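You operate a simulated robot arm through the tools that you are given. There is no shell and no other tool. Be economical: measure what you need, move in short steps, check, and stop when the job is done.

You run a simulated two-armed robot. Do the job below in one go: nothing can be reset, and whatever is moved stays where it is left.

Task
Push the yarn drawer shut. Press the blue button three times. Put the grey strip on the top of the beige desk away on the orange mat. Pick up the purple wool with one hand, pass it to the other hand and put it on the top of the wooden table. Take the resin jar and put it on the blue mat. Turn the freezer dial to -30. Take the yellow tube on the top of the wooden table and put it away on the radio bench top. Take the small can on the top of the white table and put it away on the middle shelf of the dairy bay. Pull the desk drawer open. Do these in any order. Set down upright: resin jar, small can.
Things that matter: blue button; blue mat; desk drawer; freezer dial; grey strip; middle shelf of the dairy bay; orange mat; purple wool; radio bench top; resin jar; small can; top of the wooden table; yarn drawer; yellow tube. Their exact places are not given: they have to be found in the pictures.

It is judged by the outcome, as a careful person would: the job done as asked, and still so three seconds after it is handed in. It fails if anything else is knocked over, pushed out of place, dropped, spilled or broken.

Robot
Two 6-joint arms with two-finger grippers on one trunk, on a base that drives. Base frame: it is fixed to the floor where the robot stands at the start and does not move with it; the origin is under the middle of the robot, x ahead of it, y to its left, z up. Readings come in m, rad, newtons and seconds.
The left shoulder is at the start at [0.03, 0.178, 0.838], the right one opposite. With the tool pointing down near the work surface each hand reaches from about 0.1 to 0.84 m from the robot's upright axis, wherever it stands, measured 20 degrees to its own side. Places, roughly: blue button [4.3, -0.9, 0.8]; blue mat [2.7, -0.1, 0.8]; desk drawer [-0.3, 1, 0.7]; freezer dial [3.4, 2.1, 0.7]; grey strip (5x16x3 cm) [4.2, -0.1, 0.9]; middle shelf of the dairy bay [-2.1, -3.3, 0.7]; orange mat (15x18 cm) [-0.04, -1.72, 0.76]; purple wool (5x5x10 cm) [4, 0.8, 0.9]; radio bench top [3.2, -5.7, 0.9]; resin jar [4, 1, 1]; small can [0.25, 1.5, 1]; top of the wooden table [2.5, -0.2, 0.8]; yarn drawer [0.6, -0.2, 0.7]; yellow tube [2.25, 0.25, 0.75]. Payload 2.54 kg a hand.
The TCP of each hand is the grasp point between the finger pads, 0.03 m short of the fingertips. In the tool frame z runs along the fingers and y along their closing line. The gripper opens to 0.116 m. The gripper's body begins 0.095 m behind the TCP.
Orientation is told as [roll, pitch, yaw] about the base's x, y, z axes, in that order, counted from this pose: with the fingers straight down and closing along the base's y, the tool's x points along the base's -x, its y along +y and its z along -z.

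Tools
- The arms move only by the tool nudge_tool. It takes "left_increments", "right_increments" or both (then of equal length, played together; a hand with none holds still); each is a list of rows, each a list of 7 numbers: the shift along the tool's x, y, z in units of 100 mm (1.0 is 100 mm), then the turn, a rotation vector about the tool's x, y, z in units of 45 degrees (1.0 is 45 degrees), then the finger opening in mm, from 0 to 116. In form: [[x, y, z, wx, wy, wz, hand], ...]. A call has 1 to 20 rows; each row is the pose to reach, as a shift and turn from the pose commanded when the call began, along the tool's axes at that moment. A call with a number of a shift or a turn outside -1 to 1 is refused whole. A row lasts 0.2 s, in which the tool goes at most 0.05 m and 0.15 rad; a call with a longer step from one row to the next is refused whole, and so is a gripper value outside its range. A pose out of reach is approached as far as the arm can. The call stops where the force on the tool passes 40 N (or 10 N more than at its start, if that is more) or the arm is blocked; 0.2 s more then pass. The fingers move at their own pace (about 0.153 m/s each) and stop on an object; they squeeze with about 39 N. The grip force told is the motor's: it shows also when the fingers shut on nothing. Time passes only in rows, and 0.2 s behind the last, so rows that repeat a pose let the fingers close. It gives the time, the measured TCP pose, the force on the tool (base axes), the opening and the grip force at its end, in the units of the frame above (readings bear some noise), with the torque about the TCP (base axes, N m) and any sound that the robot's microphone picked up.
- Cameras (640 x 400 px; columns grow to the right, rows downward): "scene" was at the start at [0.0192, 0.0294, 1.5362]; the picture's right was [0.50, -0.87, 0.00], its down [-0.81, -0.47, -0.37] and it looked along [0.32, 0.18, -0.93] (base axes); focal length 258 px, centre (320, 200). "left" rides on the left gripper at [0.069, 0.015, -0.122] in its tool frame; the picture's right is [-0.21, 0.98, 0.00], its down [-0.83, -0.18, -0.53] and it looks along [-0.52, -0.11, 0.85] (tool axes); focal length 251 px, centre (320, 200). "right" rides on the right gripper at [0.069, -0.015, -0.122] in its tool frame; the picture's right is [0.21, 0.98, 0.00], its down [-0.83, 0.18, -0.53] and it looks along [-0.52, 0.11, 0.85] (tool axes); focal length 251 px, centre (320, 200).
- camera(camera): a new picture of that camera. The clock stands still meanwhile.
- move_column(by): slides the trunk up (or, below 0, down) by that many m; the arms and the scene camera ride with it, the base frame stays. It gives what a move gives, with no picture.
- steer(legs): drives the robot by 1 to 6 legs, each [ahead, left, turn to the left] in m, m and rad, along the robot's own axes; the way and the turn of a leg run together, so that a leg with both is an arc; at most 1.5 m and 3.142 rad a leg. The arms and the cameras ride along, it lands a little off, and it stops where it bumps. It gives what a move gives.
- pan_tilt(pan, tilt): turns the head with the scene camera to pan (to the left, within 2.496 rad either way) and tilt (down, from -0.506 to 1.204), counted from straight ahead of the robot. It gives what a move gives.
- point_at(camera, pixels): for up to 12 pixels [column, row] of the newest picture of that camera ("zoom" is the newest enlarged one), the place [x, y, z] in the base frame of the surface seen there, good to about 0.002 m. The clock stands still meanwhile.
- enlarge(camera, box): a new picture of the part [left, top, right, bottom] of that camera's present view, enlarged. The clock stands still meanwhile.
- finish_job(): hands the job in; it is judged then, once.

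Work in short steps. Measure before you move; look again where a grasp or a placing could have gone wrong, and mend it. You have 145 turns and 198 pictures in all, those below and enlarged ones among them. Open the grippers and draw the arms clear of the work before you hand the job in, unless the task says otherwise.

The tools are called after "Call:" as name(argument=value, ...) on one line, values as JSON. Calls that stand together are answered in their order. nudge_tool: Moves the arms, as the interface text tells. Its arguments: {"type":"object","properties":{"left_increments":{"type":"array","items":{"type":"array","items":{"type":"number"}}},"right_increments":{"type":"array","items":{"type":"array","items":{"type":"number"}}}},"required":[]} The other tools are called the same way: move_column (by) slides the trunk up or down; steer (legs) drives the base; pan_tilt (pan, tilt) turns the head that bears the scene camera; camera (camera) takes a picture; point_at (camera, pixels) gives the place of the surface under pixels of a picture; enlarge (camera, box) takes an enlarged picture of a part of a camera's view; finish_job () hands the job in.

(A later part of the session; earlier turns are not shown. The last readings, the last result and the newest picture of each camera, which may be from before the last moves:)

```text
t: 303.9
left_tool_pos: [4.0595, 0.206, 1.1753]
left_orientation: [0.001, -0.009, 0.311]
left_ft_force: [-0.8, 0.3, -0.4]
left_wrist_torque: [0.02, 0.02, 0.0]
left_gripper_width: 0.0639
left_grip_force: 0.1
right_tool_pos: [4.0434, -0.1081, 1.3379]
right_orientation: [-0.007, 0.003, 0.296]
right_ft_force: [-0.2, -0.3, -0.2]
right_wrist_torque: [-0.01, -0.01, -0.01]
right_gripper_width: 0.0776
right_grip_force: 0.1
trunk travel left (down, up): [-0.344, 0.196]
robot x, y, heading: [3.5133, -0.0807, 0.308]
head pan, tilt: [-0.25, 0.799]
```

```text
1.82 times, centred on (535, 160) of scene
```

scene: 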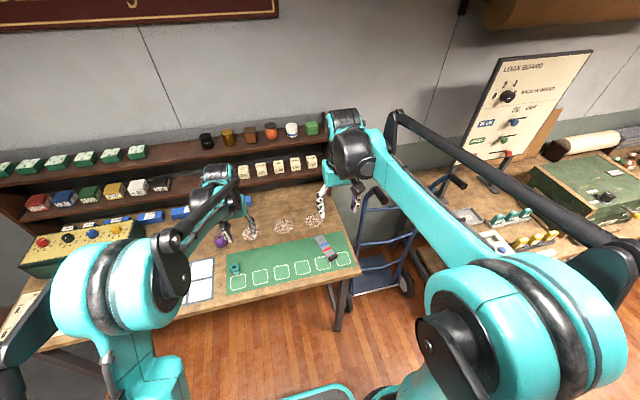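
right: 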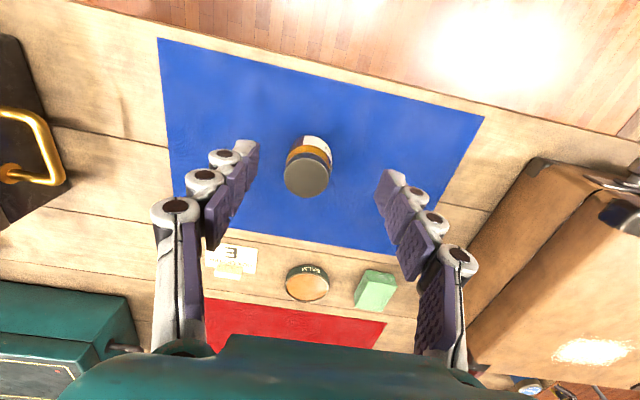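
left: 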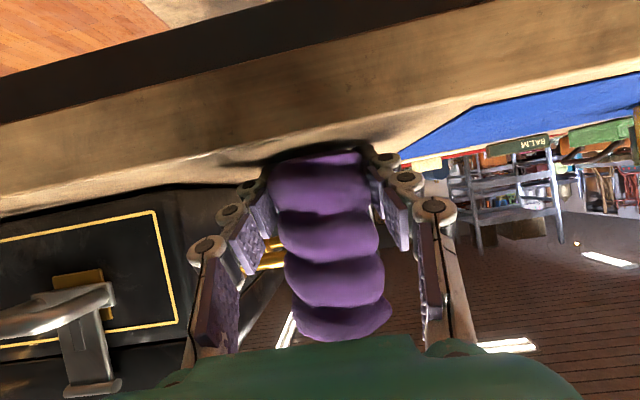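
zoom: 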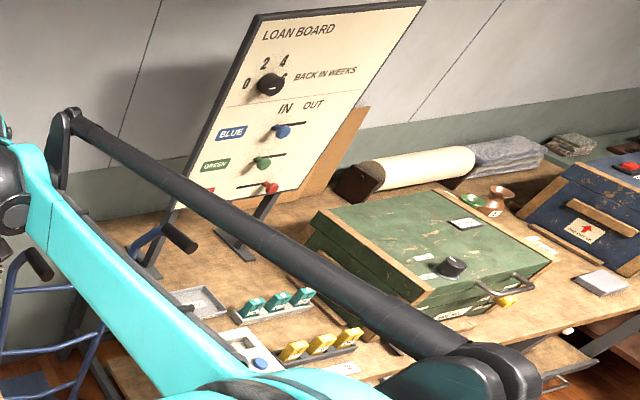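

The strip has a dark grip block at its near end. I measure the block, strip ends and the blue button.

Call:
enlarge(camera="scene", box=[310, 230, 350, 265])

Call:
point_at(camera="zoom", pixels=[[320, 270], [400, 295], [350, 280], [430, 260], [320, 60], [250, 0], [355, 330], [410, 340], [380, 275]])

Call:
point_at(camera="scene", pixels=[[502, 250], [495, 240], [485, 258], [520, 240], [470, 215], [440, 265]])

```text
11.43 times, centred on (330, 248) of scene
```

zoom: 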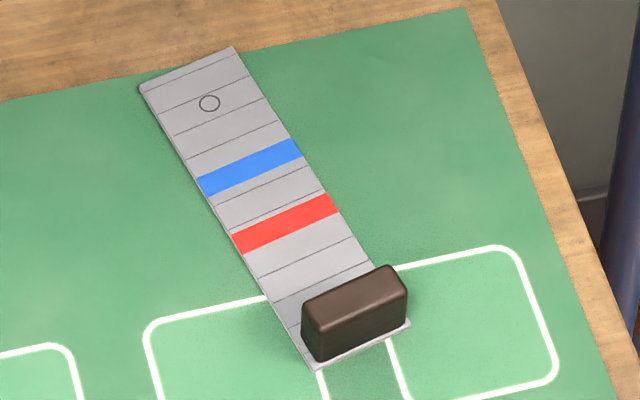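

```text
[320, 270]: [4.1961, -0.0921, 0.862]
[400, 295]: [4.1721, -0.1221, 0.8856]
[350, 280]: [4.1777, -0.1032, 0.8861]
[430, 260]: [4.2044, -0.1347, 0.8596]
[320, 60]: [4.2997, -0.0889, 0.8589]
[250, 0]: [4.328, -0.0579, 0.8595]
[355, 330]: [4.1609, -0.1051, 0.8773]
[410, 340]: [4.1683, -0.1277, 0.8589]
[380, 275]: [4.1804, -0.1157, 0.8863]
```

```text
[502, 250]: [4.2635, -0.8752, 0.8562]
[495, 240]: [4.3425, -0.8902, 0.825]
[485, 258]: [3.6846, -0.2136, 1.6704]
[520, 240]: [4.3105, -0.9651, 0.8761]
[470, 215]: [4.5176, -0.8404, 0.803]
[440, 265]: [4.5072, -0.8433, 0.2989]
```

Block centre ≈ (4.173,-0.110), top z 0.886, strip axis ≈ 0.39 rad. I turn the right hand to close along the strip axis over the block, and lift the left hand back.

Call:
nudge_tool(left_increments=[[0.13, 0, -0.08, 0, 0, 0, 64], [0.26, 0, -0.17, 0, 0, 0, 64], [0.39, 0, -0.25, 0, 0, 0, 64], [0.52, 0, -0.33, 0, 0, 0, 64], [0.65, 0, -0.42, 0, 0, 0, 64], [0.75, 0, -0.5, 0, 0, 0, 64]], right_increments=[[-0.1, -0.03, 0, 0, 0, 0.157, 60], [-0.2, -0.07, 0, 0, 0, 0.313, 60], [-0.31, -0.1, 0, 0, 0, 0.47, 60], [-0.41, -0.13, 0, 0, 0, 0.627, 60], [-0.52, -0.17, 0, 0, 0, 0.783, 60], [-0.62, -0.2, 0, 0, 0, 0.94, 60]])

Call:
nudge_tool(left_increments=[[0.13, 0, -0.08, 0, 0, 0, 64], [0.26, 0, -0.17, 0, 0, 0, 64], [0.39, 0, -0.25, 0, 0, 0, 64], [0.52, 0, -0.33, 0, 0, 0, 64], [0.65, 0, -0.42, 0, 0, 0, 64], [0.75, 0, -0.5, 0, 0, 0, 64]], right_increments=[[-0.1, 0.05, 0, 0, 0, 0.157, 60], [-0.2, 0.09, 0, 0, 0, 0.313, 60], [-0.3, 0.14, 0, 0, 0, 0.47, 60], [-0.4, 0.18, 0, 0, 0, 0.627, 60], [-0.5, 0.23, 0, 0, 0, 0.783, 60], [-0.59, 0.27, 0, 0, 0, 0.94, 60]])

Call:
move_column(by=-0.3)

Call:
camera(camera="right")

```text
t: 305.3
left_tool_pos: [3.9884, 0.1837, 1.2262]
left_orientation: [0.002, -0.01, 0.311]
left_ft_force: [-0.6, 0.2, -0.4]
left_wrist_torque: [0.0, 0.0, -0.03]
left_gripper_width: 0.0641
left_grip_force: 0.0
right_tool_pos: [4.109, -0.1079, 1.3377]
right_orientation: [-0.008, -0.003, -0.445]
right_ft_force: [0.1, 0.7, 0.5]
right_wrist_torque: [-0.02, -0.04, 0.01]
right_gripper_width: 0.06
right_grip_force: 0.0
trunk travel left (down, up): [-0.344, 0.196]
robot x, y, heading: [3.5106, -0.0828, 0.31]
head pan, tilt: [-0.25, 0.799]
```

```text
t: 306.7
left_tool_pos: [3.914, 0.1596, 1.2754]
left_orientation: [0.001, -0.009, 0.309]
left_ft_force: [-0.1, 0.3, 0.4]
left_wrist_torque: [-0.01, 0.0, 0.0]
left_gripper_width: 0.0642
left_grip_force: 0.0
right_tool_pos: [4.1741, -0.1098, 1.3381]
right_orientation: [-0.002, -0.009, -1.186]
right_ft_force: [-0.5, 0.2, -0.2]
right_wrist_torque: [0.02, 0.0, 0.02]
right_gripper_width: 0.0603
right_grip_force: 0.1
trunk travel left (down, up): [-0.344, 0.196]
robot x, y, heading: [3.5123, -0.0834, 0.308]
head pan, tilt: [-0.25, 0.799]
```

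```text
t: 309.7
left_tool_pos: [3.9153, 0.1593, 0.974]
left_orientation: [-0.002, -0.008, 0.31]
left_ft_force: [1.3, -0.1, 0.4]
left_wrist_torque: [-0.01, -0.01, 0.01]
left_gripper_width: 0.0642
left_grip_force: 0.0
right_tool_pos: [4.1732, -0.1097, 1.0384]
right_orientation: [-0.003, -0.008, -1.181]
right_ft_force: [0.0, 0.9, 0.5]
right_wrist_torque: [0.0, -0.02, 0.0]
right_gripper_width: 0.0602
right_grip_force: 0.0
trunk travel left (down, up): [-0.044, 0.496]
robot x, y, heading: [3.5071, -0.085, 0.312]
head pan, tilt: [-0.25, 0.799]
```

```text
62 pictures are left
```

right: 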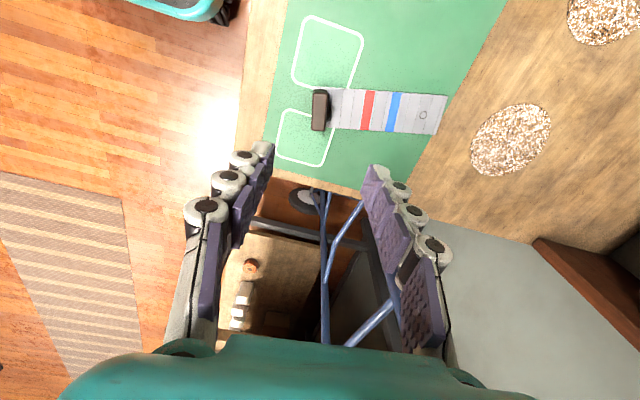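

Block is centred at (320,110). I descend to z 0.896.

Call:
nudge_tool(right_increments=[[0, 0, 0.3, 0, 0, 0.02, 60], [0, 0, 0.6, 0, 0, 0.04, 60], [0, 0, 0.9, 0, 0, 0.05, 60]])

Call:
camera(camera="right")

```text
t: 310.5
left_tool_pos: [3.9162, 0.1605, 0.9734]
left_orientation: [-0.002, -0.008, 0.311]
left_ft_force: [1.3, -0.7, -0.2]
left_wrist_torque: [0.02, -0.02, -0.02]
left_gripper_width: 0.0638
left_grip_force: 0.1
right_tool_pos: [4.1738, -0.11, 0.9472]
right_orientation: [-0.002, -0.01, -1.222]
right_ft_force: [0.8, -0.5, -0.5]
right_wrist_torque: [-0.04, -0.01, 0.01]
right_gripper_width: 0.0596
right_grip_force: 0.1
trunk travel left (down, up): [-0.044, 0.496]
robot x, y, heading: [3.5079, -0.0795, 0.3]
head pan, tilt: [-0.25, 0.799]
```

```text
61 pictures are left
```

right: 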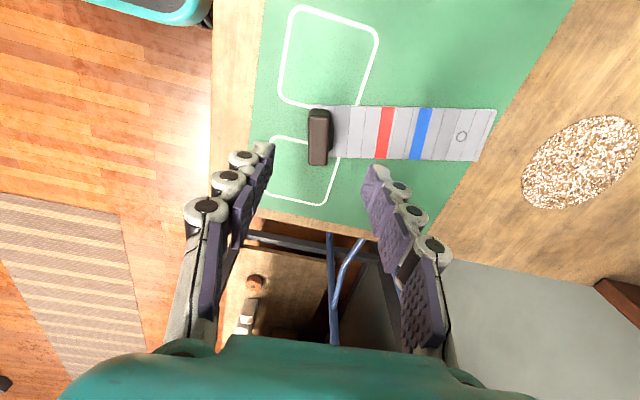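

Block centre is ~12 mm toward tool +x; I shift, descend and close.

Call:
nudge_tool(right_increments=[[0.06, 0, 0.2, 0, 0, 0, 60], [0.12, 0, 0.4, 0, 0, 0, 60], [0.12, 0, 0.51, 0, 0, 0, 60]])

Call:
camera(camera="right")

```text
t: 311.3
left_tool_pos: [3.916, 0.1596, 0.9736]
left_orientation: [-0.001, -0.009, 0.312]
left_ft_force: [0.3, -0.2, 0.1]
left_wrist_torque: [-0.01, 0.03, -0.01]
left_gripper_width: 0.0644
left_grip_force: 0.0
right_tool_pos: [4.169, -0.0992, 0.8978]
right_orientation: [-0.004, -0.008, -1.222]
right_ft_force: [-0.7, 0.2, -1.1]
right_wrist_torque: [-0.01, -0.01, -0.06]
right_gripper_width: 0.06
right_grip_force: 0.2
trunk travel left (down, up): [-0.044, 0.496]
robot x, y, heading: [3.5084, -0.0812, 0.312]
head pan, tilt: [-0.25, 0.799]
```

```text
60 pictures are left
```

right: 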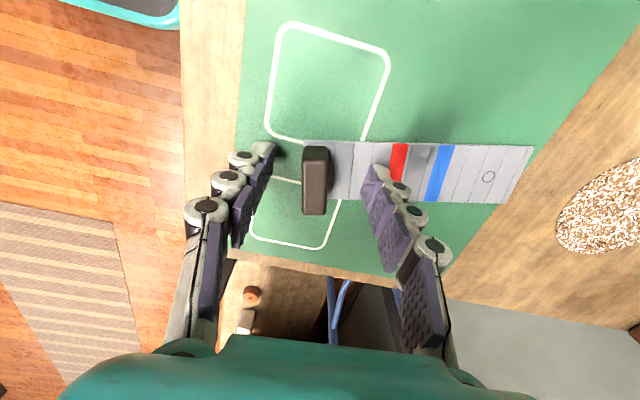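

Well centred. Close and lift.

Call:
nudge_tool(right_increments=[[0, 0, 0.02, 0, 0, 0, 0], [0, 0, 0.02, 0, 0, 0, 0], [0, 0, 0.02, 0, 0, 0, 0], [0, 0, -0.2, 0, 0, 0, 0], [0, 0, -0.5, 0, 0, 0, 0], [0, 0, -0.9, 0, 0, 0, 0]])

Call:
camera(camera="right")

```text
t: 312.7
left_tool_pos: [3.9138, 0.1599, 0.9745]
left_orientation: [0.0, -0.008, 0.311]
left_ft_force: [-0.6, 0.1, 0.8]
left_wrist_torque: [-0.01, 0.0, 0.0]
left_gripper_width: 0.0641
left_grip_force: 0.1
right_tool_pos: [4.1716, -0.1001, 0.9887]
right_orientation: [-0.004, -0.008, -1.221]
right_ft_force: [-0.1, -0.9, 0.0]
right_wrist_torque: [-0.01, 0.0, 0.03]
right_gripper_width: 0.0144
right_grip_force: 39.1
trunk travel left (down, up): [-0.044, 0.496]
robot x, y, heading: [3.5113, -0.0808, 0.308]
head pan, tilt: [-0.25, 0.799]
```

```text
59 pictures are left
```

right: 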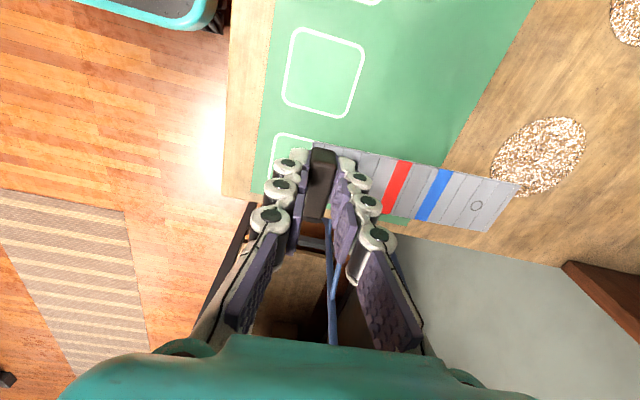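

Strip held. I raise the trunk, back off a little and strafe right to the bench with the blue button.

Call:
move_column(by=0.25)

Call:
steer(legs=[[-0.08, 0, 0], [0, -1.1, 0]])

Call:
pan_tilt(pan=0.15, tilt=0.8)

Call:
camera(camera="scene")

Call:
camera(camera="left")

```text
t: 315.3
left_tool_pos: [3.9158, 0.159, 1.2237]
left_orientation: [-0.002, -0.009, 0.311]
left_ft_force: [-0.3, 0.0, -0.1]
left_wrist_torque: [0.02, 0.02, -0.04]
left_gripper_width: 0.0639
left_grip_force: 0.1
right_tool_pos: [4.1702, -0.0989, 1.2381]
right_orientation: [-0.002, -0.009, -1.221]
right_ft_force: [0.1, -1.0, -0.6]
right_wrist_torque: [-0.01, 0.0, 0.03]
right_gripper_width: 0.0143
right_grip_force: 39.4
trunk travel left (down, up): [-0.294, 0.246]
robot x, y, heading: [3.5107, -0.0828, 0.308]
head pan, tilt: [-0.25, 0.799]
```

```text
t: 321.7
left_tool_pos: [4.1754, -0.9449, 1.2237]
left_orientation: [0.001, -0.009, 0.291]
left_ft_force: [-0.6, -0.3, 0.4]
left_wrist_torque: [0.03, 0.01, 0.0]
left_gripper_width: 0.0641
left_grip_force: 0.1
right_tool_pos: [4.427, -1.2095, 1.2379]
right_orientation: [-0.002, -0.009, -1.241]
right_ft_force: [-0.4, -0.1, 0.5]
right_wrist_torque: [0.0, -0.01, 0.02]
right_gripper_width: 0.0147
right_grip_force: 39.2
trunk travel left (down, up): [-0.294, 0.246]
robot x, y, heading: [3.7637, -1.1798, 0.287]
head pan, tilt: [-0.25, 0.799]
```

```text
t: 322.6
left_tool_pos: [4.1761, -0.9446, 1.2241]
left_orientation: [0.0, -0.008, 0.293]
left_ft_force: [-0.1, 0.7, 0.5]
left_wrist_torque: [-0.01, 0.03, -0.01]
left_gripper_width: 0.0642
left_grip_force: 0.0
right_tool_pos: [4.4264, -1.2092, 1.2374]
right_orientation: [-0.004, -0.009, -1.241]
right_ft_force: [-0.7, -0.5, 0.0]
right_wrist_torque: [-0.01, 0.0, -0.02]
right_gripper_width: 0.0143
right_grip_force: 39.0
trunk travel left (down, up): [-0.294, 0.246]
robot x, y, heading: [3.7636, -1.1791, 0.283]
head pan, tilt: [0.15, 0.799]
```

```text
58 pictures are left
```

scene: 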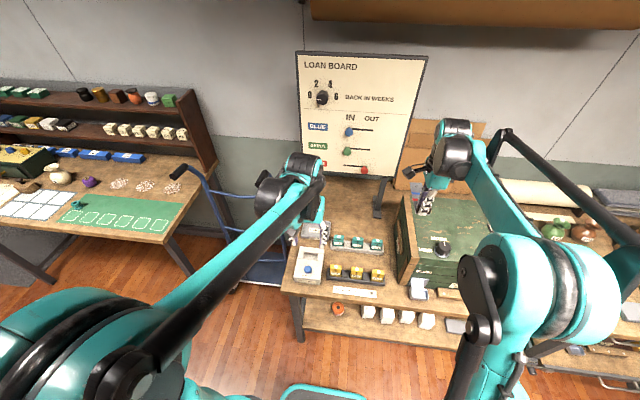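

```text
57 pictures are left
```

left: 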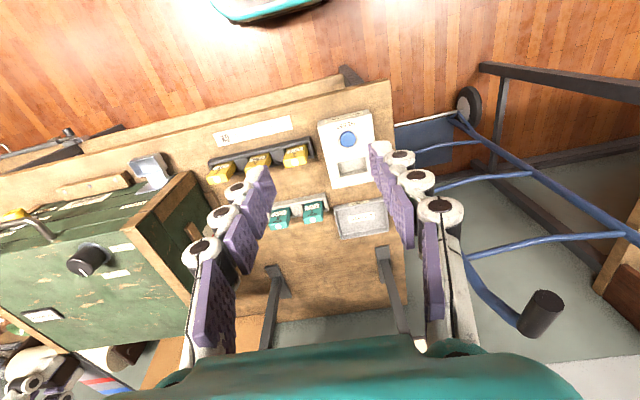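

The blue button is at (348,138) in the left picture. I zoom and measure.

Call:
enlarge(camera="left", box=[300, 100, 400, 200])

Call:
point_at(camera="left", pixels=[[348, 138], [345, 134], [352, 142], [335, 160], [360, 160], [347, 120]])

Call:
enlarge(camera="scene", box=[280, 230, 340, 290])

```text
4.00 times, centred on (350, 150) of left
```

zoom: 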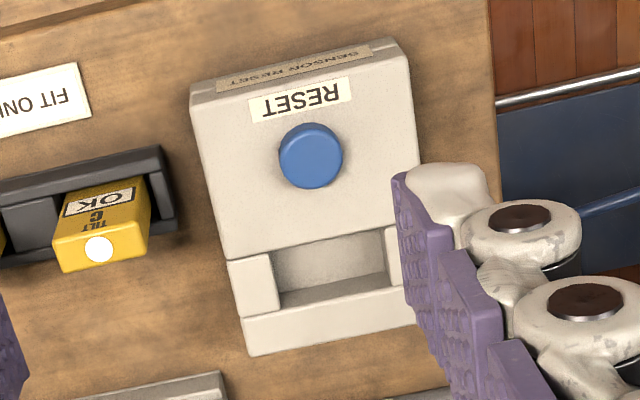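

```text
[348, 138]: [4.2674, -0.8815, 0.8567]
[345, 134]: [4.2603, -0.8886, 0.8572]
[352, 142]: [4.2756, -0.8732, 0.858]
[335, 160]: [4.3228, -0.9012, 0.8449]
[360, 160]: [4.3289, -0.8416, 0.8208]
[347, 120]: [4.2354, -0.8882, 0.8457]
```

```text
6.67 times, centred on (310, 260) of scene
```

zoom: 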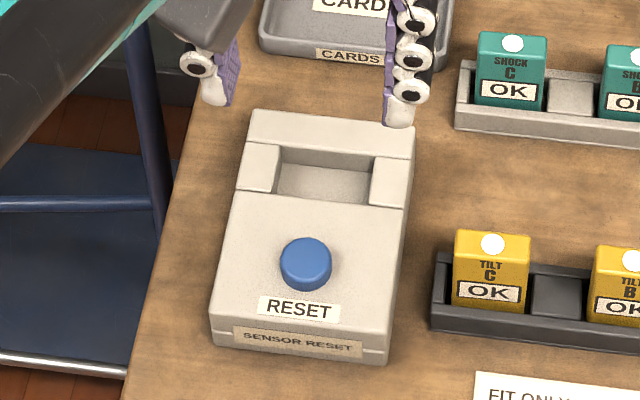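

Button centre (4.268,-0.882), top z 0.857. I close the left hand and bring its tip over the button.

Call:
nudge_tool(left_increments=[[-0.25, 0.08, 0.2, 0, 0, 0, 0], [-0.5, 0.16, 0.4, 0, 0, 0, 0], [-0.75, 0.25, 0.6, 0, 0, 0, 0], [-1.0, 0.333, 0.8, 0, 0, 0, 0]])

Call:
nudge_tool(left_increments=[[-0.06, 0, 0.25, 0, 0, 0, 0], [-0.06, 0, 0.5, 0, 0, 0, 0], [-0.06, 0, 0.75, 0, 0, 0, 0], [-0.06, 0, 1.0, 0, 0, 0, 0]])

Call:
nudge_tool(left_increments=[[0, 0, 0.25, 0, 0, 0, 0], [0, 0, 0.5, 0, 0, 0, 0], [0, 0, 0.75, 0, 0, 0, 0], [0, 0, 1.0, 0, 0, 0, 0]])

Call:
camera(camera="left")

```text
t: 323.6
left_tool_pos: [4.2647, -0.8831, 1.1443]
left_orientation: [0.001, -0.006, 0.291]
left_ft_force: [0.1, -0.2, 0.1]
left_wrist_torque: [0.01, 0.07, 0.02]
left_gripper_width: 0.0
left_grip_force: 28.1
right_tool_pos: [4.4281, -1.2092, 1.2366]
right_orientation: [-0.004, -0.01, -1.241]
right_ft_force: [0.0, 0.3, -0.7]
right_wrist_torque: [-0.03, 0.05, -0.04]
right_gripper_width: 0.0146
right_grip_force: 39.0
trunk travel left (down, up): [-0.294, 0.246]
robot x, y, heading: [3.7637, -1.1805, 0.29]
head pan, tilt: [0.15, 0.799]
```

```text
t: 324.6
left_tool_pos: [4.2701, -0.8828, 1.0442]
left_orientation: [0.001, -0.007, 0.292]
left_ft_force: [-0.8, -0.5, 0.8]
left_wrist_torque: [0.02, 0.0, -0.01]
left_gripper_width: 0.0001
left_grip_force: 28.3
right_tool_pos: [4.4259, -1.2093, 1.2372]
right_orientation: [-0.004, -0.009, -1.24]
right_ft_force: [0.6, -0.2, -0.5]
right_wrist_torque: [-0.02, 0.06, 0.01]
right_gripper_width: 0.0145
right_grip_force: 39.0
trunk travel left (down, up): [-0.294, 0.246]
robot x, y, heading: [3.7654, -1.1772, 0.285]
head pan, tilt: [0.15, 0.799]
```

```text
t: 325.6
left_tool_pos: [4.2702, -0.8822, 0.9414]
left_orientation: [0.001, -0.009, 0.292]
left_ft_force: [-0.3, -0.2, 0.5]
left_wrist_torque: [0.01, 0.05, -0.03]
left_gripper_width: 0.0
left_grip_force: 28.5
right_tool_pos: [4.4265, -1.2094, 1.2369]
right_orientation: [-0.003, -0.008, -1.242]
right_ft_force: [-0.2, 0.6, -0.8]
right_wrist_torque: [-0.02, 0.05, 0.0]
right_gripper_width: 0.0146
right_grip_force: 39.2
trunk travel left (down, up): [-0.294, 0.246]
robot x, y, heading: [3.7646, -1.1777, 0.289]
head pan, tilt: [0.15, 0.799]
```

```text
54 pictures are left
```

left: 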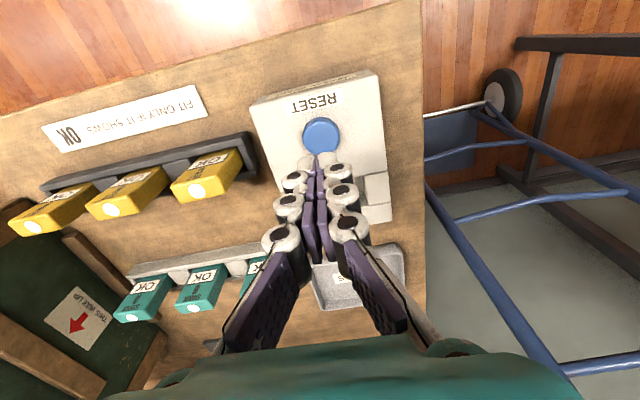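

Nearly above; shift 7 mm back and press once, slowly.

Call:
nudge_tool(left_increments=[[0.06, 0, 0.25, 0, 0, 0, 0], [0.06, 0, 0.48, 0, 0, 0, 0], [0.06, 0, 0.54, 0, 0, 0, 0], [0.06, 0, 0.58, 0, 0, 0, 0], [0.06, 0, 0.61, 0, 0, 0, 0], [0.06, 0, 0.64, 0, 0, 0, 0]])

Call:
camera(camera="left")

```text
t: 327.0
left_tool_pos: [4.264, -0.8837, 0.8813]
left_orientation: [0.0, -0.009, 0.291]
left_ft_force: [-0.9, 0.3, 1.5]
left_wrist_torque: [0.03, 0.01, 0.02]
left_gripper_width: 0.006
left_grip_force: 28.5
right_tool_pos: [4.4259, -1.2084, 1.2376]
right_orientation: [-0.002, -0.008, -1.24]
right_ft_force: [0.7, 0.2, -0.6]
right_wrist_torque: [-0.01, 0.01, 0.01]
right_gripper_width: 0.0143
right_grip_force: 39.1
trunk travel left (down, up): [-0.294, 0.246]
robot x, y, heading: [3.7643, -1.1815, 0.288]
head pan, tilt: [0.15, 0.799]
```

```text
53 pictures are left
```

left: 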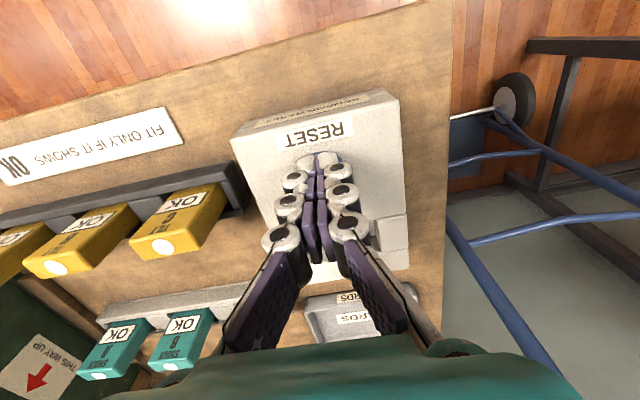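

Force still low; I push further until clear resistance.

Call:
nudge_tool(left_increments=[[0, 0, 0.03, 0, 0, 0, 0], [0, 0, 0.06, 0, 0, 0, 0], [0, 0, 0.09, 0, 0, 0, 0], [0, 0, 0.12, 0, 0, 0, 0]])

Call:
enlarge(camera="left", box=[220, 80, 420, 260])

```text
t: 327.7
left_tool_pos: [4.2654, -0.8845, 0.8768]
left_orientation: [0.002, -0.013, 0.291]
left_ft_force: [-2.9, -0.1, 30.1]
left_wrist_torque: [0.05, -0.2, -0.05]
left_gripper_width: 0.0063
left_grip_force: 28.6
right_tool_pos: [4.4238, -1.2107, 1.2394]
right_orientation: [-0.003, -0.008, -1.241]
right_ft_force: [-0.2, -0.7, 0.0]
right_wrist_torque: [0.01, 0.01, -0.03]
right_gripper_width: 0.0145
right_grip_force: 39.0
trunk travel left (down, up): [-0.294, 0.246]
robot x, y, heading: [3.7673, -1.179, 0.291]
head pan, tilt: [0.15, 0.799]
heard: click
stopped in row 3 (left hand): the force on the tool passed its limit at 46 N (the readings are from after the stop); the commanded pose is now the measured one
```

```text
2.22 times, centred on (320, 170) of left
```

zoom: 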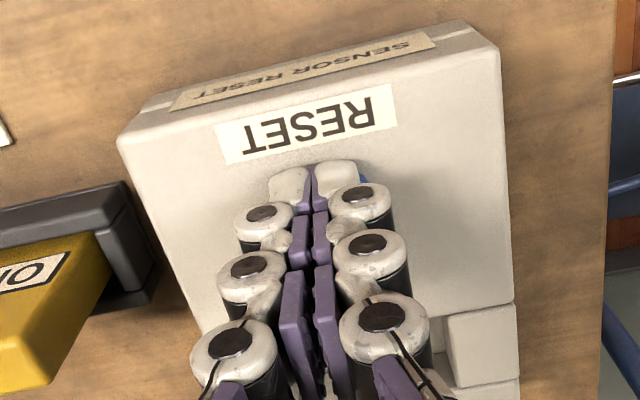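

One click. I lift 25 mm and press a second time.

Call:
nudge_tool(left_increments=[[0, 0, -0.12, 0, 0, 0, 0], [0, 0, -0.25, 0, 0, 0, 0], [0, 0, -0.25, 0, 0, 0, 0]])

Call:
nudge_tool(left_increments=[[0, 0, 0.12, 0, 0, 0, 0], [0, 0, 0.18, 0, 0, 0, 0], [0, 0, 0.22, 0, 0, 0, 0], [0, 0, 0.25, 0, 0, 0, 0], [0, 0, 0.27, 0, 0, 0, 0], [0, 0, 0.29, 0, 0, 0, 0], [0, 0, 0.31, 0, 0, 0, 0]])

```text
t: 328.5
left_tool_pos: [4.2664, -0.8849, 0.8997]
left_orientation: [0.0, -0.01, 0.291]
left_ft_force: [0.1, 0.1, 0.8]
left_wrist_torque: [-0.01, 0.0, 0.01]
left_gripper_width: 0.0001
left_grip_force: 29.2
right_tool_pos: [4.4273, -1.2085, 1.2366]
right_orientation: [-0.003, -0.008, -1.24]
right_ft_force: [0.3, 0.8, -0.8]
right_wrist_torque: [0.0, 0.05, 0.01]
right_gripper_width: 0.0147
right_grip_force: 38.8
trunk travel left (down, up): [-0.294, 0.246]
robot x, y, heading: [3.764, -1.1826, 0.293]
head pan, tilt: [0.15, 0.799]
```

```text
t: 329.7
left_tool_pos: [4.2673, -0.8835, 0.877]
left_orientation: [0.001, -0.018, 0.291]
left_ft_force: [-0.7, -0.7, 29.1]
left_wrist_torque: [-0.01, -0.16, 0.0]
left_gripper_width: 0.0059
left_grip_force: 28.8
right_tool_pos: [4.4233, -1.2107, 1.2396]
right_orientation: [-0.002, -0.008, -1.24]
right_ft_force: [-0.2, -0.2, 0.2]
right_wrist_torque: [-0.01, 0.02, -0.05]
right_gripper_width: 0.0143
right_grip_force: 38.4
trunk travel left (down, up): [-0.294, 0.246]
robot x, y, heading: [3.7657, -1.175, 0.292]
head pan, tilt: [0.15, 0.799]
heard: click
stopped in row 5 (left hand): the force on the tool passed its limit at 45 N (the readings are from after the stop); the commanded pose is now the measured one
```

Second click. Now the third press.

Call:
nudge_tool(left_increments=[[0, 0, -0.12, 0, 0, 0, 0], [0, 0, -0.25, 0, 0, 0, 0], [0, 0, -0.25, 0, 0, 0, 0]])

Call:
nudge_tool(left_increments=[[0, 0, 0.12, 0, 0, 0, 0], [0, 0, 0.18, 0, 0, 0, 0], [0, 0, 0.22, 0, 0, 0, 0], [0, 0, 0.25, 0, 0, 0, 0], [0, 0, 0.27, 0, 0, 0, 0], [0, 0, 0.29, 0, 0, 0, 0], [0, 0, 0.31, 0, 0, 0, 0]])

Call:
nudge_tool(left_increments=[[0, 0, -0.3, 0, 0, 0, 0], [0, 0, -0.65, 0, 0, 0, 0], [0, 0, -1.0, 0, 0, 0, 0]])

Call:
nudge_tool(left_increments=[[0.2, 0, -0.3, 0, 0, 0, 0], [0.4, 0, -0.65, 0, 0, 0, 20], [0.6, 0, -1.0, 0, 0, 0, 60]])

Call:
camera(camera="left")

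```text
t: 330.5
left_tool_pos: [4.268, -0.8833, 0.8992]
left_orientation: [0.001, -0.014, 0.291]
left_ft_force: [0.5, -0.4, 0.1]
left_wrist_torque: [-0.02, 0.03, -0.02]
left_gripper_width: 0.0
left_grip_force: 28.6
right_tool_pos: [4.4279, -1.2095, 1.2371]
right_orientation: [-0.003, -0.009, -1.24]
right_ft_force: [0.4, 0.1, -0.7]
right_wrist_torque: [-0.02, 0.01, 0.01]
right_gripper_width: 0.0145
right_grip_force: 39.2
trunk travel left (down, up): [-0.294, 0.246]
robot x, y, heading: [3.7644, -1.1782, 0.29]
head pan, tilt: [0.15, 0.799]
```

```text
t: 331.7
left_tool_pos: [4.2664, -0.8818, 0.8762]
left_orientation: [0.003, -0.019, 0.292]
left_ft_force: [-2.9, -0.1, 31.4]
left_wrist_torque: [0.06, -0.03, -0.02]
left_gripper_width: 0.0062
left_grip_force: 28.2
right_tool_pos: [4.4233, -1.2112, 1.2388]
right_orientation: [-0.001, -0.008, -1.24]
right_ft_force: [-0.2, -0.7, 0.3]
right_wrist_torque: [0.02, 0.01, 0.01]
right_gripper_width: 0.0145
right_grip_force: 39.0
trunk travel left (down, up): [-0.294, 0.246]
robot x, y, heading: [3.7637, -1.1748, 0.288]
head pan, tilt: [0.15, 0.799]
heard: click
stopped in row 5 (left hand): the force on the tool passed its limit at 46 N (the readings are from after the stop); the commanded pose is now the measured one
```

```text
t: 332.5
left_tool_pos: [4.2658, -0.8839, 0.9751]
left_orientation: [0.003, -0.018, 0.29]
left_ft_force: [-0.1, 0.4, 0.7]
left_wrist_torque: [-0.01, 0.02, 0.01]
left_gripper_width: 0.0
left_grip_force: 28.1
right_tool_pos: [4.4252, -1.2084, 1.237]
right_orientation: [-0.003, -0.008, -1.241]
right_ft_force: [-0.4, 0.0, -0.7]
right_wrist_torque: [0.01, 0.03, -0.01]
right_gripper_width: 0.0144
right_grip_force: 38.8
trunk travel left (down, up): [-0.294, 0.246]
robot x, y, heading: [3.7636, -1.1795, 0.291]
head pan, tilt: [0.15, 0.799]
```

```text
t: 333.3
left_tool_pos: [4.2056, -0.9012, 1.0756]
left_orientation: [0.003, -0.018, 0.291]
left_ft_force: [1.0, -0.9, 0.5]
left_wrist_torque: [0.01, -0.05, 0.0]
left_gripper_width: 0.0599
left_grip_force: 0.2
right_tool_pos: [4.4233, -1.2109, 1.2385]
right_orientation: [-0.001, -0.009, -1.241]
right_ft_force: [-0.9, 0.6, -0.9]
right_wrist_torque: [0.01, -0.03, -0.01]
right_gripper_width: 0.0145
right_grip_force: 38.6
trunk travel left (down, up): [-0.294, 0.246]
robot x, y, heading: [3.7614, -1.1758, 0.288]
head pan, tilt: [0.15, 0.799]
```

```text
51 pictures are left
```

left: 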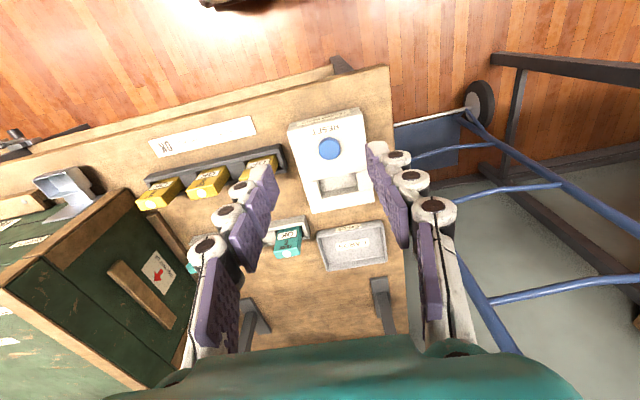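

Three clicks heard. Now to the yellow tube: I drive around to the left end of the wooden table, facing it.

Call:
steer(legs=[[-0.1, 0, 0.02], [0, 1.3, 0], [0, 1.34, 0], [-1.08, 0, 0], [0, 0, -1.57]])

Call:
pan_tilt(pan=0.2, tilt=0.85)

Call:
camera(camera="scene")

Call:
camera(camera="left")

```text
t: 355.9
left_tool_pos: [2.1172, 0.5939, 1.0747]
left_orientation: [0.0, -0.016, -1.33]
left_ft_force: [0.1, 0.2, -0.2]
left_wrist_torque: [-0.03, 0.0, 0.0]
left_gripper_width: 0.06
left_grip_force: 0.0
right_tool_pos: [1.7972, 0.3903, 1.2368]
right_orientation: [-0.002, -0.008, -2.862]
right_ft_force: [0.0, 0.2, -1.0]
right_wrist_torque: [0.0, 0.0, 0.02]
right_gripper_width: 0.0147
right_grip_force: 39.1
trunk travel left (down, up): [-0.294, 0.246]
robot x, y, heading: [1.8631, 1.0551, -1.332]
head pan, tilt: [0.15, 0.799]
```

```text
t: 356.5
left_tool_pos: [2.1184, 0.5931, 1.0737]
left_orientation: [0.002, -0.017, -1.329]
left_ft_force: [0.5, 0.3, -0.2]
left_wrist_torque: [0.0, -0.02, -0.03]
left_gripper_width: 0.06
left_grip_force: 0.1
right_tool_pos: [1.7986, 0.39, 1.2382]
right_orientation: [-0.003, -0.009, -2.864]
right_ft_force: [-0.1, -0.4, -0.2]
right_wrist_torque: [-0.01, 0.01, 0.0]
right_gripper_width: 0.0144
right_grip_force: 38.8
trunk travel left (down, up): [-0.294, 0.246]
robot x, y, heading: [1.8634, 1.0469, -1.33]
head pan, tilt: [0.201, 0.85]
```

```text
50 pictures are left
```

scene: 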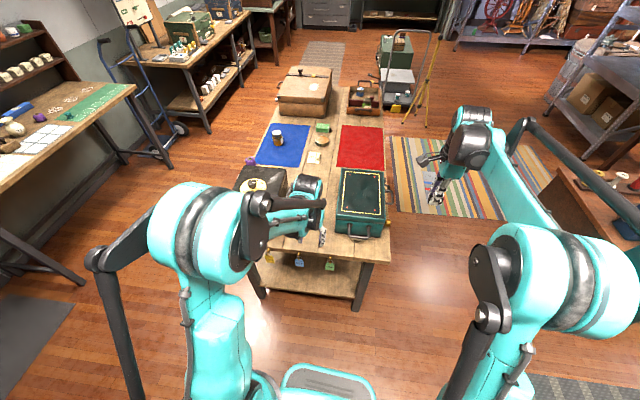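

```text
49 pictures are left
```

left: 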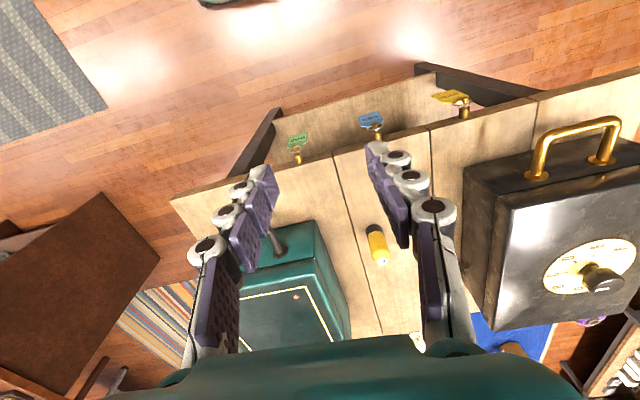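

The tube is at (377,245) in the left picture, standing between case and trunk. I measure it.

Call:
point_at(camera="left", pixels=[[374, 232], [378, 245], [383, 260], [370, 245], [385, 240], [330, 260], [340, 330], [478, 250], [460, 220]])

Call:
enlarge(camera="left", box=[330, 200, 430, 290])

```text
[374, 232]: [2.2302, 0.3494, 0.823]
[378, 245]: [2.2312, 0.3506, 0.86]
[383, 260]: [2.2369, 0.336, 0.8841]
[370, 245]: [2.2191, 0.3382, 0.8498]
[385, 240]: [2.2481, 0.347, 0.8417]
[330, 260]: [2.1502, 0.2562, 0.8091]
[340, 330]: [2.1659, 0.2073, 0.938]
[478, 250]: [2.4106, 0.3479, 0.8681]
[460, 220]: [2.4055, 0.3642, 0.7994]
```

```text
4.44 times, centred on (380, 245) of left
```

zoom: 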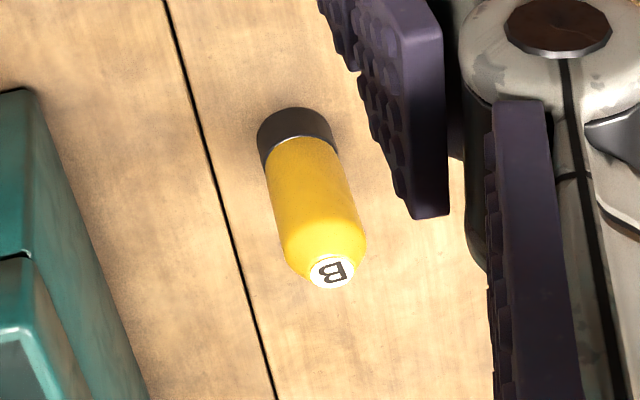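

Tube centre ≈ (2.237,0.334), top z 0.884. I drive 0.15 closer, lower the trunk 0.1 and move the left hand over it.

Call:
steer(legs=[[0.15, 0, 0]])

Call:
move_column(by=-0.1)

Call:
nudge_tool(left_increments=[[-0.3, 0.13, 0, 0, 0, 0, 70], [-0.6, 0.26, 0, 0, 0, 0, 70], [-0.9, 0.4, 0, 0, 0, 0, 70], [-1.0, 0.53, 0, 0, 0, 0, 70]])

Call:
camera(camera="left")

```text
t: 357.9
left_tool_pos: [2.1538, 0.4478, 1.0727]
left_orientation: [0.001, -0.017, -1.329]
left_ft_force: [-0.7, -1.3, 0.0]
left_wrist_torque: [0.03, 0.02, -0.01]
left_gripper_width: 0.0601
left_grip_force: 0.2
right_tool_pos: [1.8352, 0.245, 1.2376]
right_orientation: [-0.004, -0.008, -2.859]
right_ft_force: [0.8, 0.1, -0.1]
right_wrist_torque: [0.02, 0.0, 0.0]
right_gripper_width: 0.0144
right_grip_force: 39.2
trunk travel left (down, up): [-0.294, 0.246]
robot x, y, heading: [1.8976, 0.9041, -1.328]
head pan, tilt: [0.201, 0.85]
```

```text
t: 359.2
left_tool_pos: [2.1534, 0.4481, 0.9744]
left_orientation: [0.002, -0.018, -1.329]
left_ft_force: [0.3, 0.2, 0.0]
left_wrist_torque: [0.01, 0.0, 0.01]
left_gripper_width: 0.0598
left_grip_force: 0.1
right_tool_pos: [1.8349, 0.2459, 1.139]
right_orientation: [-0.003, -0.01, -2.86]
right_ft_force: [-0.4, 0.4, -0.6]
right_wrist_torque: [-0.02, 0.01, -0.03]
right_gripper_width: 0.0142
right_grip_force: 38.8
trunk travel left (down, up): [-0.194, 0.346]
robot x, y, heading: [1.8966, 0.9046, -1.331]
head pan, tilt: [0.201, 0.85]
```

```text
t: 360.2
left_tool_pos: [2.2297, 0.3634, 0.9758]
left_orientation: [0.002, -0.02, -1.329]
left_ft_force: [0.4, 0.6, 0.7]
left_wrist_torque: [-0.02, 0.01, -0.01]
left_gripper_width: 0.0701
left_grip_force: 0.1
right_tool_pos: [1.8352, 0.2457, 1.1374]
right_orientation: [-0.004, -0.007, -2.86]
right_ft_force: [-0.4, 0.2, 0.3]
right_wrist_torque: [-0.02, -0.01, -0.01]
right_gripper_width: 0.0144
right_grip_force: 39.5
trunk travel left (down, up): [-0.194, 0.346]
robot x, y, heading: [1.8987, 0.9045, -1.327]
head pan, tilt: [0.201, 0.85]
```

```text
47 pictures are left
```

left: 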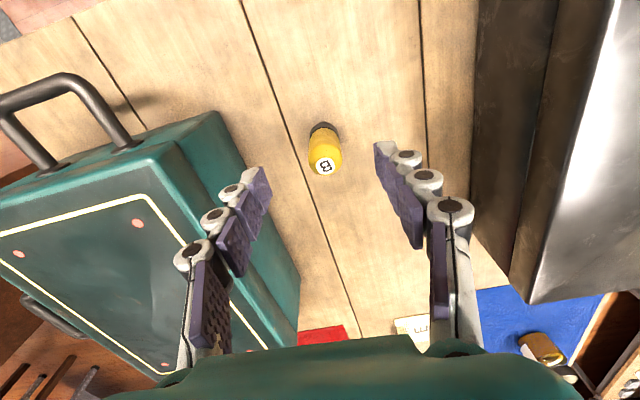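

Tube top at (326,167): I need 30 mm ahead, 3 mm left; then descend to z 0.85 and grip.

Call:
nudge_tool(left_increments=[[-0.3, 0.03, 0.1, 0, 0, 0, 66], [-0.3, 0.03, 0.45, 0, 0, 0, 66], [-0.3, 0.03, 0.8, 0, 0, 0, 66]])

Call:
camera(camera="left")

```text
t: 361.0
left_tool_pos: [2.241, 0.3322, 0.8947]
left_orientation: [0.002, -0.016, -1.331]
left_ft_force: [0.0, 0.7, -0.1]
left_wrist_torque: [0.02, 0.02, 0.01]
left_gripper_width: 0.0659
left_grip_force: 0.0
right_tool_pos: [1.8371, 0.2456, 1.1362]
right_orientation: [-0.005, -0.01, -2.86]
right_ft_force: [0.0, 0.1, 0.0]
right_wrist_torque: [0.05, 0.0, -0.01]
right_gripper_width: 0.0151
right_grip_force: 38.7
trunk travel left (down, up): [-0.194, 0.346]
robot x, y, heading: [1.8978, 0.9037, -1.329]
head pan, tilt: [0.201, 0.85]
```

```text
46 pictures are left
```

left: 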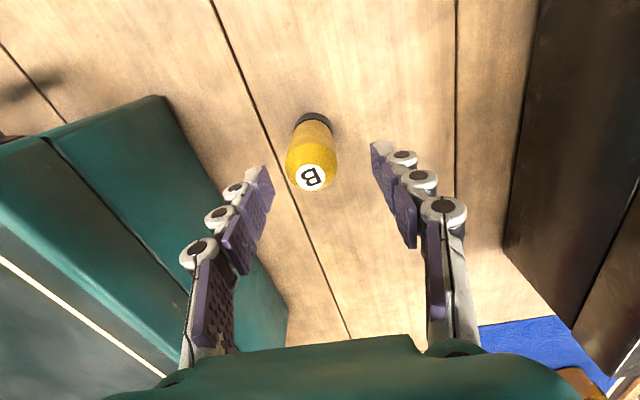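

Centred enough. Descend 45 mm, close and lift.

Call:
nudge_tool(left_increments=[[0, -0.04, 0.25, 0, 0, 0, 66], [0, -0.04, 0.45, 0, 0, 0, 66], [0, -0.04, 0.45, 0, 0, 0, 0], [0, -0.04, 0.45, 0, 0, 0, 0], [0, -0.04, 0.45, 0, 0, 0, 0], [0, -0.04, 0.2, 0, 0, 0, 0], [0, -0.04, -0.2, 0, 0, 0, 0], [0, -0.04, -0.6, 0, 0, 0, 0], [0, -0.04, -1.0, 0, 0, 0, 0]])

Call:
camera(camera="left")

```text
t: 363.0
left_tool_pos: [2.238, 0.3342, 0.9983]
left_orientation: [0.002, -0.017, -1.326]
left_ft_force: [-1.0, 0.7, -0.5]
left_wrist_torque: [-0.02, 0.0, -0.01]
left_gripper_width: 0.0323
left_grip_force: 14.0
right_tool_pos: [1.8339, 0.246, 1.1381]
right_orientation: [-0.002, -0.009, -2.861]
right_ft_force: [0.0, 0.5, -0.4]
right_wrist_torque: [-0.01, -0.02, 0.01]
right_gripper_width: 0.0146
right_grip_force: 38.7
trunk travel left (down, up): [-0.194, 0.346]
robot x, y, heading: [1.8966, 0.9039, -1.328]
head pan, tilt: [0.201, 0.85]
```

```text
45 pictures are left
```

left: 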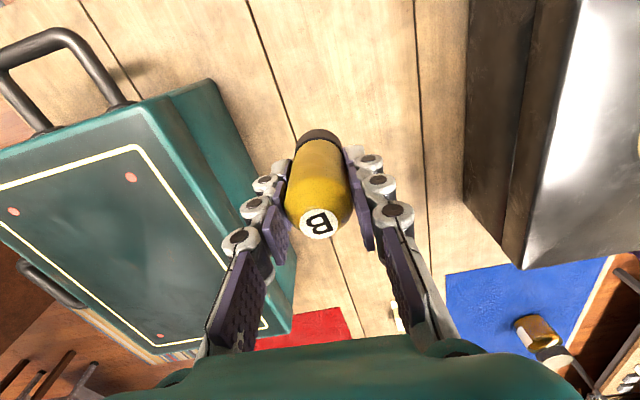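

Tube held. I look ahead for the route to the radio bench.

Call:
pan_tilt(pan=0.05, tilt=0.3)

Call:
camera(camera="scene")

Call:
point_at(camera="scene", pixels=[[325, 190], [325, 130], [390, 200], [420, 210], [440, 250], [250, 200], [215, 150], [390, 105], [340, 110], [350, 250], [520, 240], [550, 270]])

```text
t: 364.0
left_tool_pos: [2.2361, 0.3332, 0.9973]
left_orientation: [0.003, -0.019, -1.327]
left_ft_force: [-0.9, -0.4, -0.8]
left_wrist_torque: [0.04, 0.02, -0.01]
left_gripper_width: 0.0321
left_grip_force: 13.8
right_tool_pos: [1.8343, 0.2459, 1.1368]
right_orientation: [-0.004, -0.006, -2.86]
right_ft_force: [0.1, -0.7, -0.8]
right_wrist_torque: [0.03, 0.0, 0.01]
right_gripper_width: 0.0144
right_grip_force: 38.8
trunk travel left (down, up): [-0.194, 0.346]
robot x, y, heading: [1.8963, 0.9037, -1.325]
head pan, tilt: [0.051, 0.3]
```

```text
44 pictures are left
```

scene: 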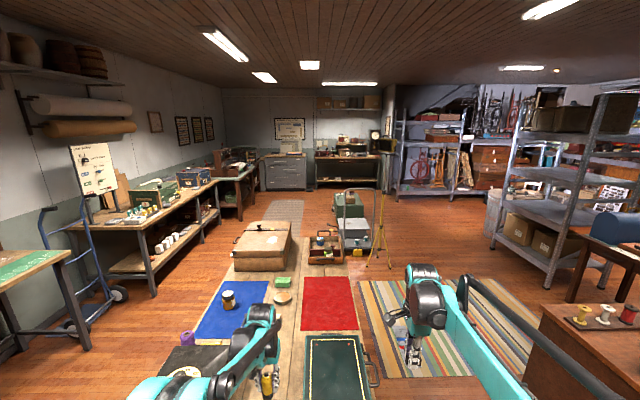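

```text
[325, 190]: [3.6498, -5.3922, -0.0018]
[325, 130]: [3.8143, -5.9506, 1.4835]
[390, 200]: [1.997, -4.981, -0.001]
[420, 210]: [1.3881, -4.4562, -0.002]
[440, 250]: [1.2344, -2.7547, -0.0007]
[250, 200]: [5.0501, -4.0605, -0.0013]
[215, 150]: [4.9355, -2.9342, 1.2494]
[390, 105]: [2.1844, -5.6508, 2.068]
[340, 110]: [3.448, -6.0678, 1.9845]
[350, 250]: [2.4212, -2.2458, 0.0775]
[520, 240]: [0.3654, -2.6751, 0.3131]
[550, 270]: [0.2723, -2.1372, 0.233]
```

I raise the trunk and drive by the wide corridor (u≈3.05) toward the radio bench.

Call:
move_column(by=0.25)

Call:
steer(legs=[[-0.15, 0, 0.062], [0, 0.98, 0], [1.5, 0, 0], [1.5, 0, 0], [1.3, 0, 0]])

Call:
pan_tilt(pan=-0.4, tilt=0.4)

Call:
camera(camera="scene")

```text
t: 366.6
left_tool_pos: [2.2366, 0.3338, 1.2457]
left_orientation: [0.002, -0.017, -1.329]
left_ft_force: [0.0, 0.2, -1.4]
left_wrist_torque: [0.02, -0.01, 0.04]
left_gripper_width: 0.0323
left_grip_force: 13.9
right_tool_pos: [1.8355, 0.246, 1.3884]
right_orientation: [-0.003, -0.009, -2.86]
right_ft_force: [-0.3, 0.9, -1.0]
right_wrist_torque: [0.03, 0.0, 0.01]
right_gripper_width: 0.0146
right_grip_force: 39.0
trunk travel left (down, up): [-0.444, 0.096]
robot x, y, heading: [1.8946, 0.908, -1.331]
head pan, tilt: [0.051, 0.3]
```

```text
t: 392.7
left_tool_pos: [4.6032, -3.222, 1.2467]
left_orientation: [0.002, -0.016, -1.222]
left_ft_force: [1.1, -0.8, -0.2]
left_wrist_torque: [-0.03, -0.01, 0.01]
left_gripper_width: 0.0324
left_grip_force: 14.2
right_tool_pos: [4.213, -3.3505, 1.387]
right_orientation: [-0.003, -0.009, -2.757]
right_ft_force: [0.0, -0.1, -0.5]
right_wrist_torque: [0.0, 0.0, 0.01]
right_gripper_width: 0.0145
right_grip_force: 38.9
trunk travel left (down, up): [-0.444, 0.096]
robot x, y, heading: [4.2054, -2.6885, -1.226]
head pan, tilt: [0.051, 0.3]
```

```text
t: 393.6
left_tool_pos: [4.6032, -3.2204, 1.2463]
left_orientation: [0.003, -0.018, -1.223]
left_ft_force: [0.2, -0.2, 0.1]
left_wrist_torque: [0.01, 0.0, -0.03]
left_gripper_width: 0.0324
left_grip_force: 14.3
right_tool_pos: [4.2135, -3.3504, 1.3875]
right_orientation: [-0.003, -0.008, -2.755]
right_ft_force: [-0.6, -0.6, 0.0]
right_wrist_torque: [0.02, 0.01, -0.01]
right_gripper_width: 0.0142
right_grip_force: 39.7
trunk travel left (down, up): [-0.444, 0.096]
robot x, y, heading: [4.2083, -2.6924, -1.222]
head pan, tilt: [-0.4, 0.4]
```

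```text
43 pictures are left
```

scene: 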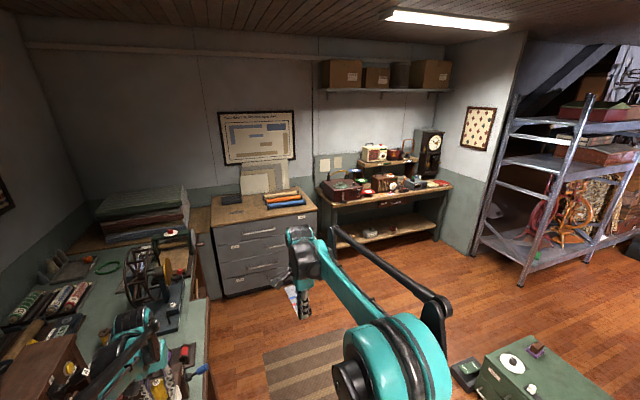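

Call:
enlarge(camera="scene", box=[300, 120, 470, 250])

Call:
point_at(camera="zoom", pixels=[[70, 230], [560, 215], [300, 250], [400, 230], [330, 215], [120, 290], [500, 320], [450, 225], [240, 245], [590, 210]])

```text
3.08 times, centred on (385, 185) of scene
```

zoom: 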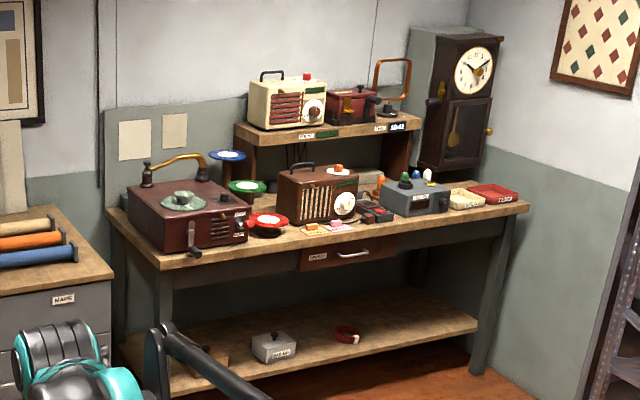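

```text
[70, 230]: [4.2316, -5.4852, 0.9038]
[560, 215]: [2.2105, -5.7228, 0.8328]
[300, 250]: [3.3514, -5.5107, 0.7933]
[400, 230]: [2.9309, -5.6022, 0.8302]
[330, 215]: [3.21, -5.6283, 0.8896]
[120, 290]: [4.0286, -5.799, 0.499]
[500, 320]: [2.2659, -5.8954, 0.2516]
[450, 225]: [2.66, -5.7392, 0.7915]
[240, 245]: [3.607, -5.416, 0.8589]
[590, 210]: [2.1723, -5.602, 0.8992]
```

I check the green box and bench at left for the path.

Call:
point_at(camera="scene", pixels=[[478, 365], [455, 375], [300, 350], [400, 270], [205, 300], [215, 375], [160, 240], [560, 350]])

```text
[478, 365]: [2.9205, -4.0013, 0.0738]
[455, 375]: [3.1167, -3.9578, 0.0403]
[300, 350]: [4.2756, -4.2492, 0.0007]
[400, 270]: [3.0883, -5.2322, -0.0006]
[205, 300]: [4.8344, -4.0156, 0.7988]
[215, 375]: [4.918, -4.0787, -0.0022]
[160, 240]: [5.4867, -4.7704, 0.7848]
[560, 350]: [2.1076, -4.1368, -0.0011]
```

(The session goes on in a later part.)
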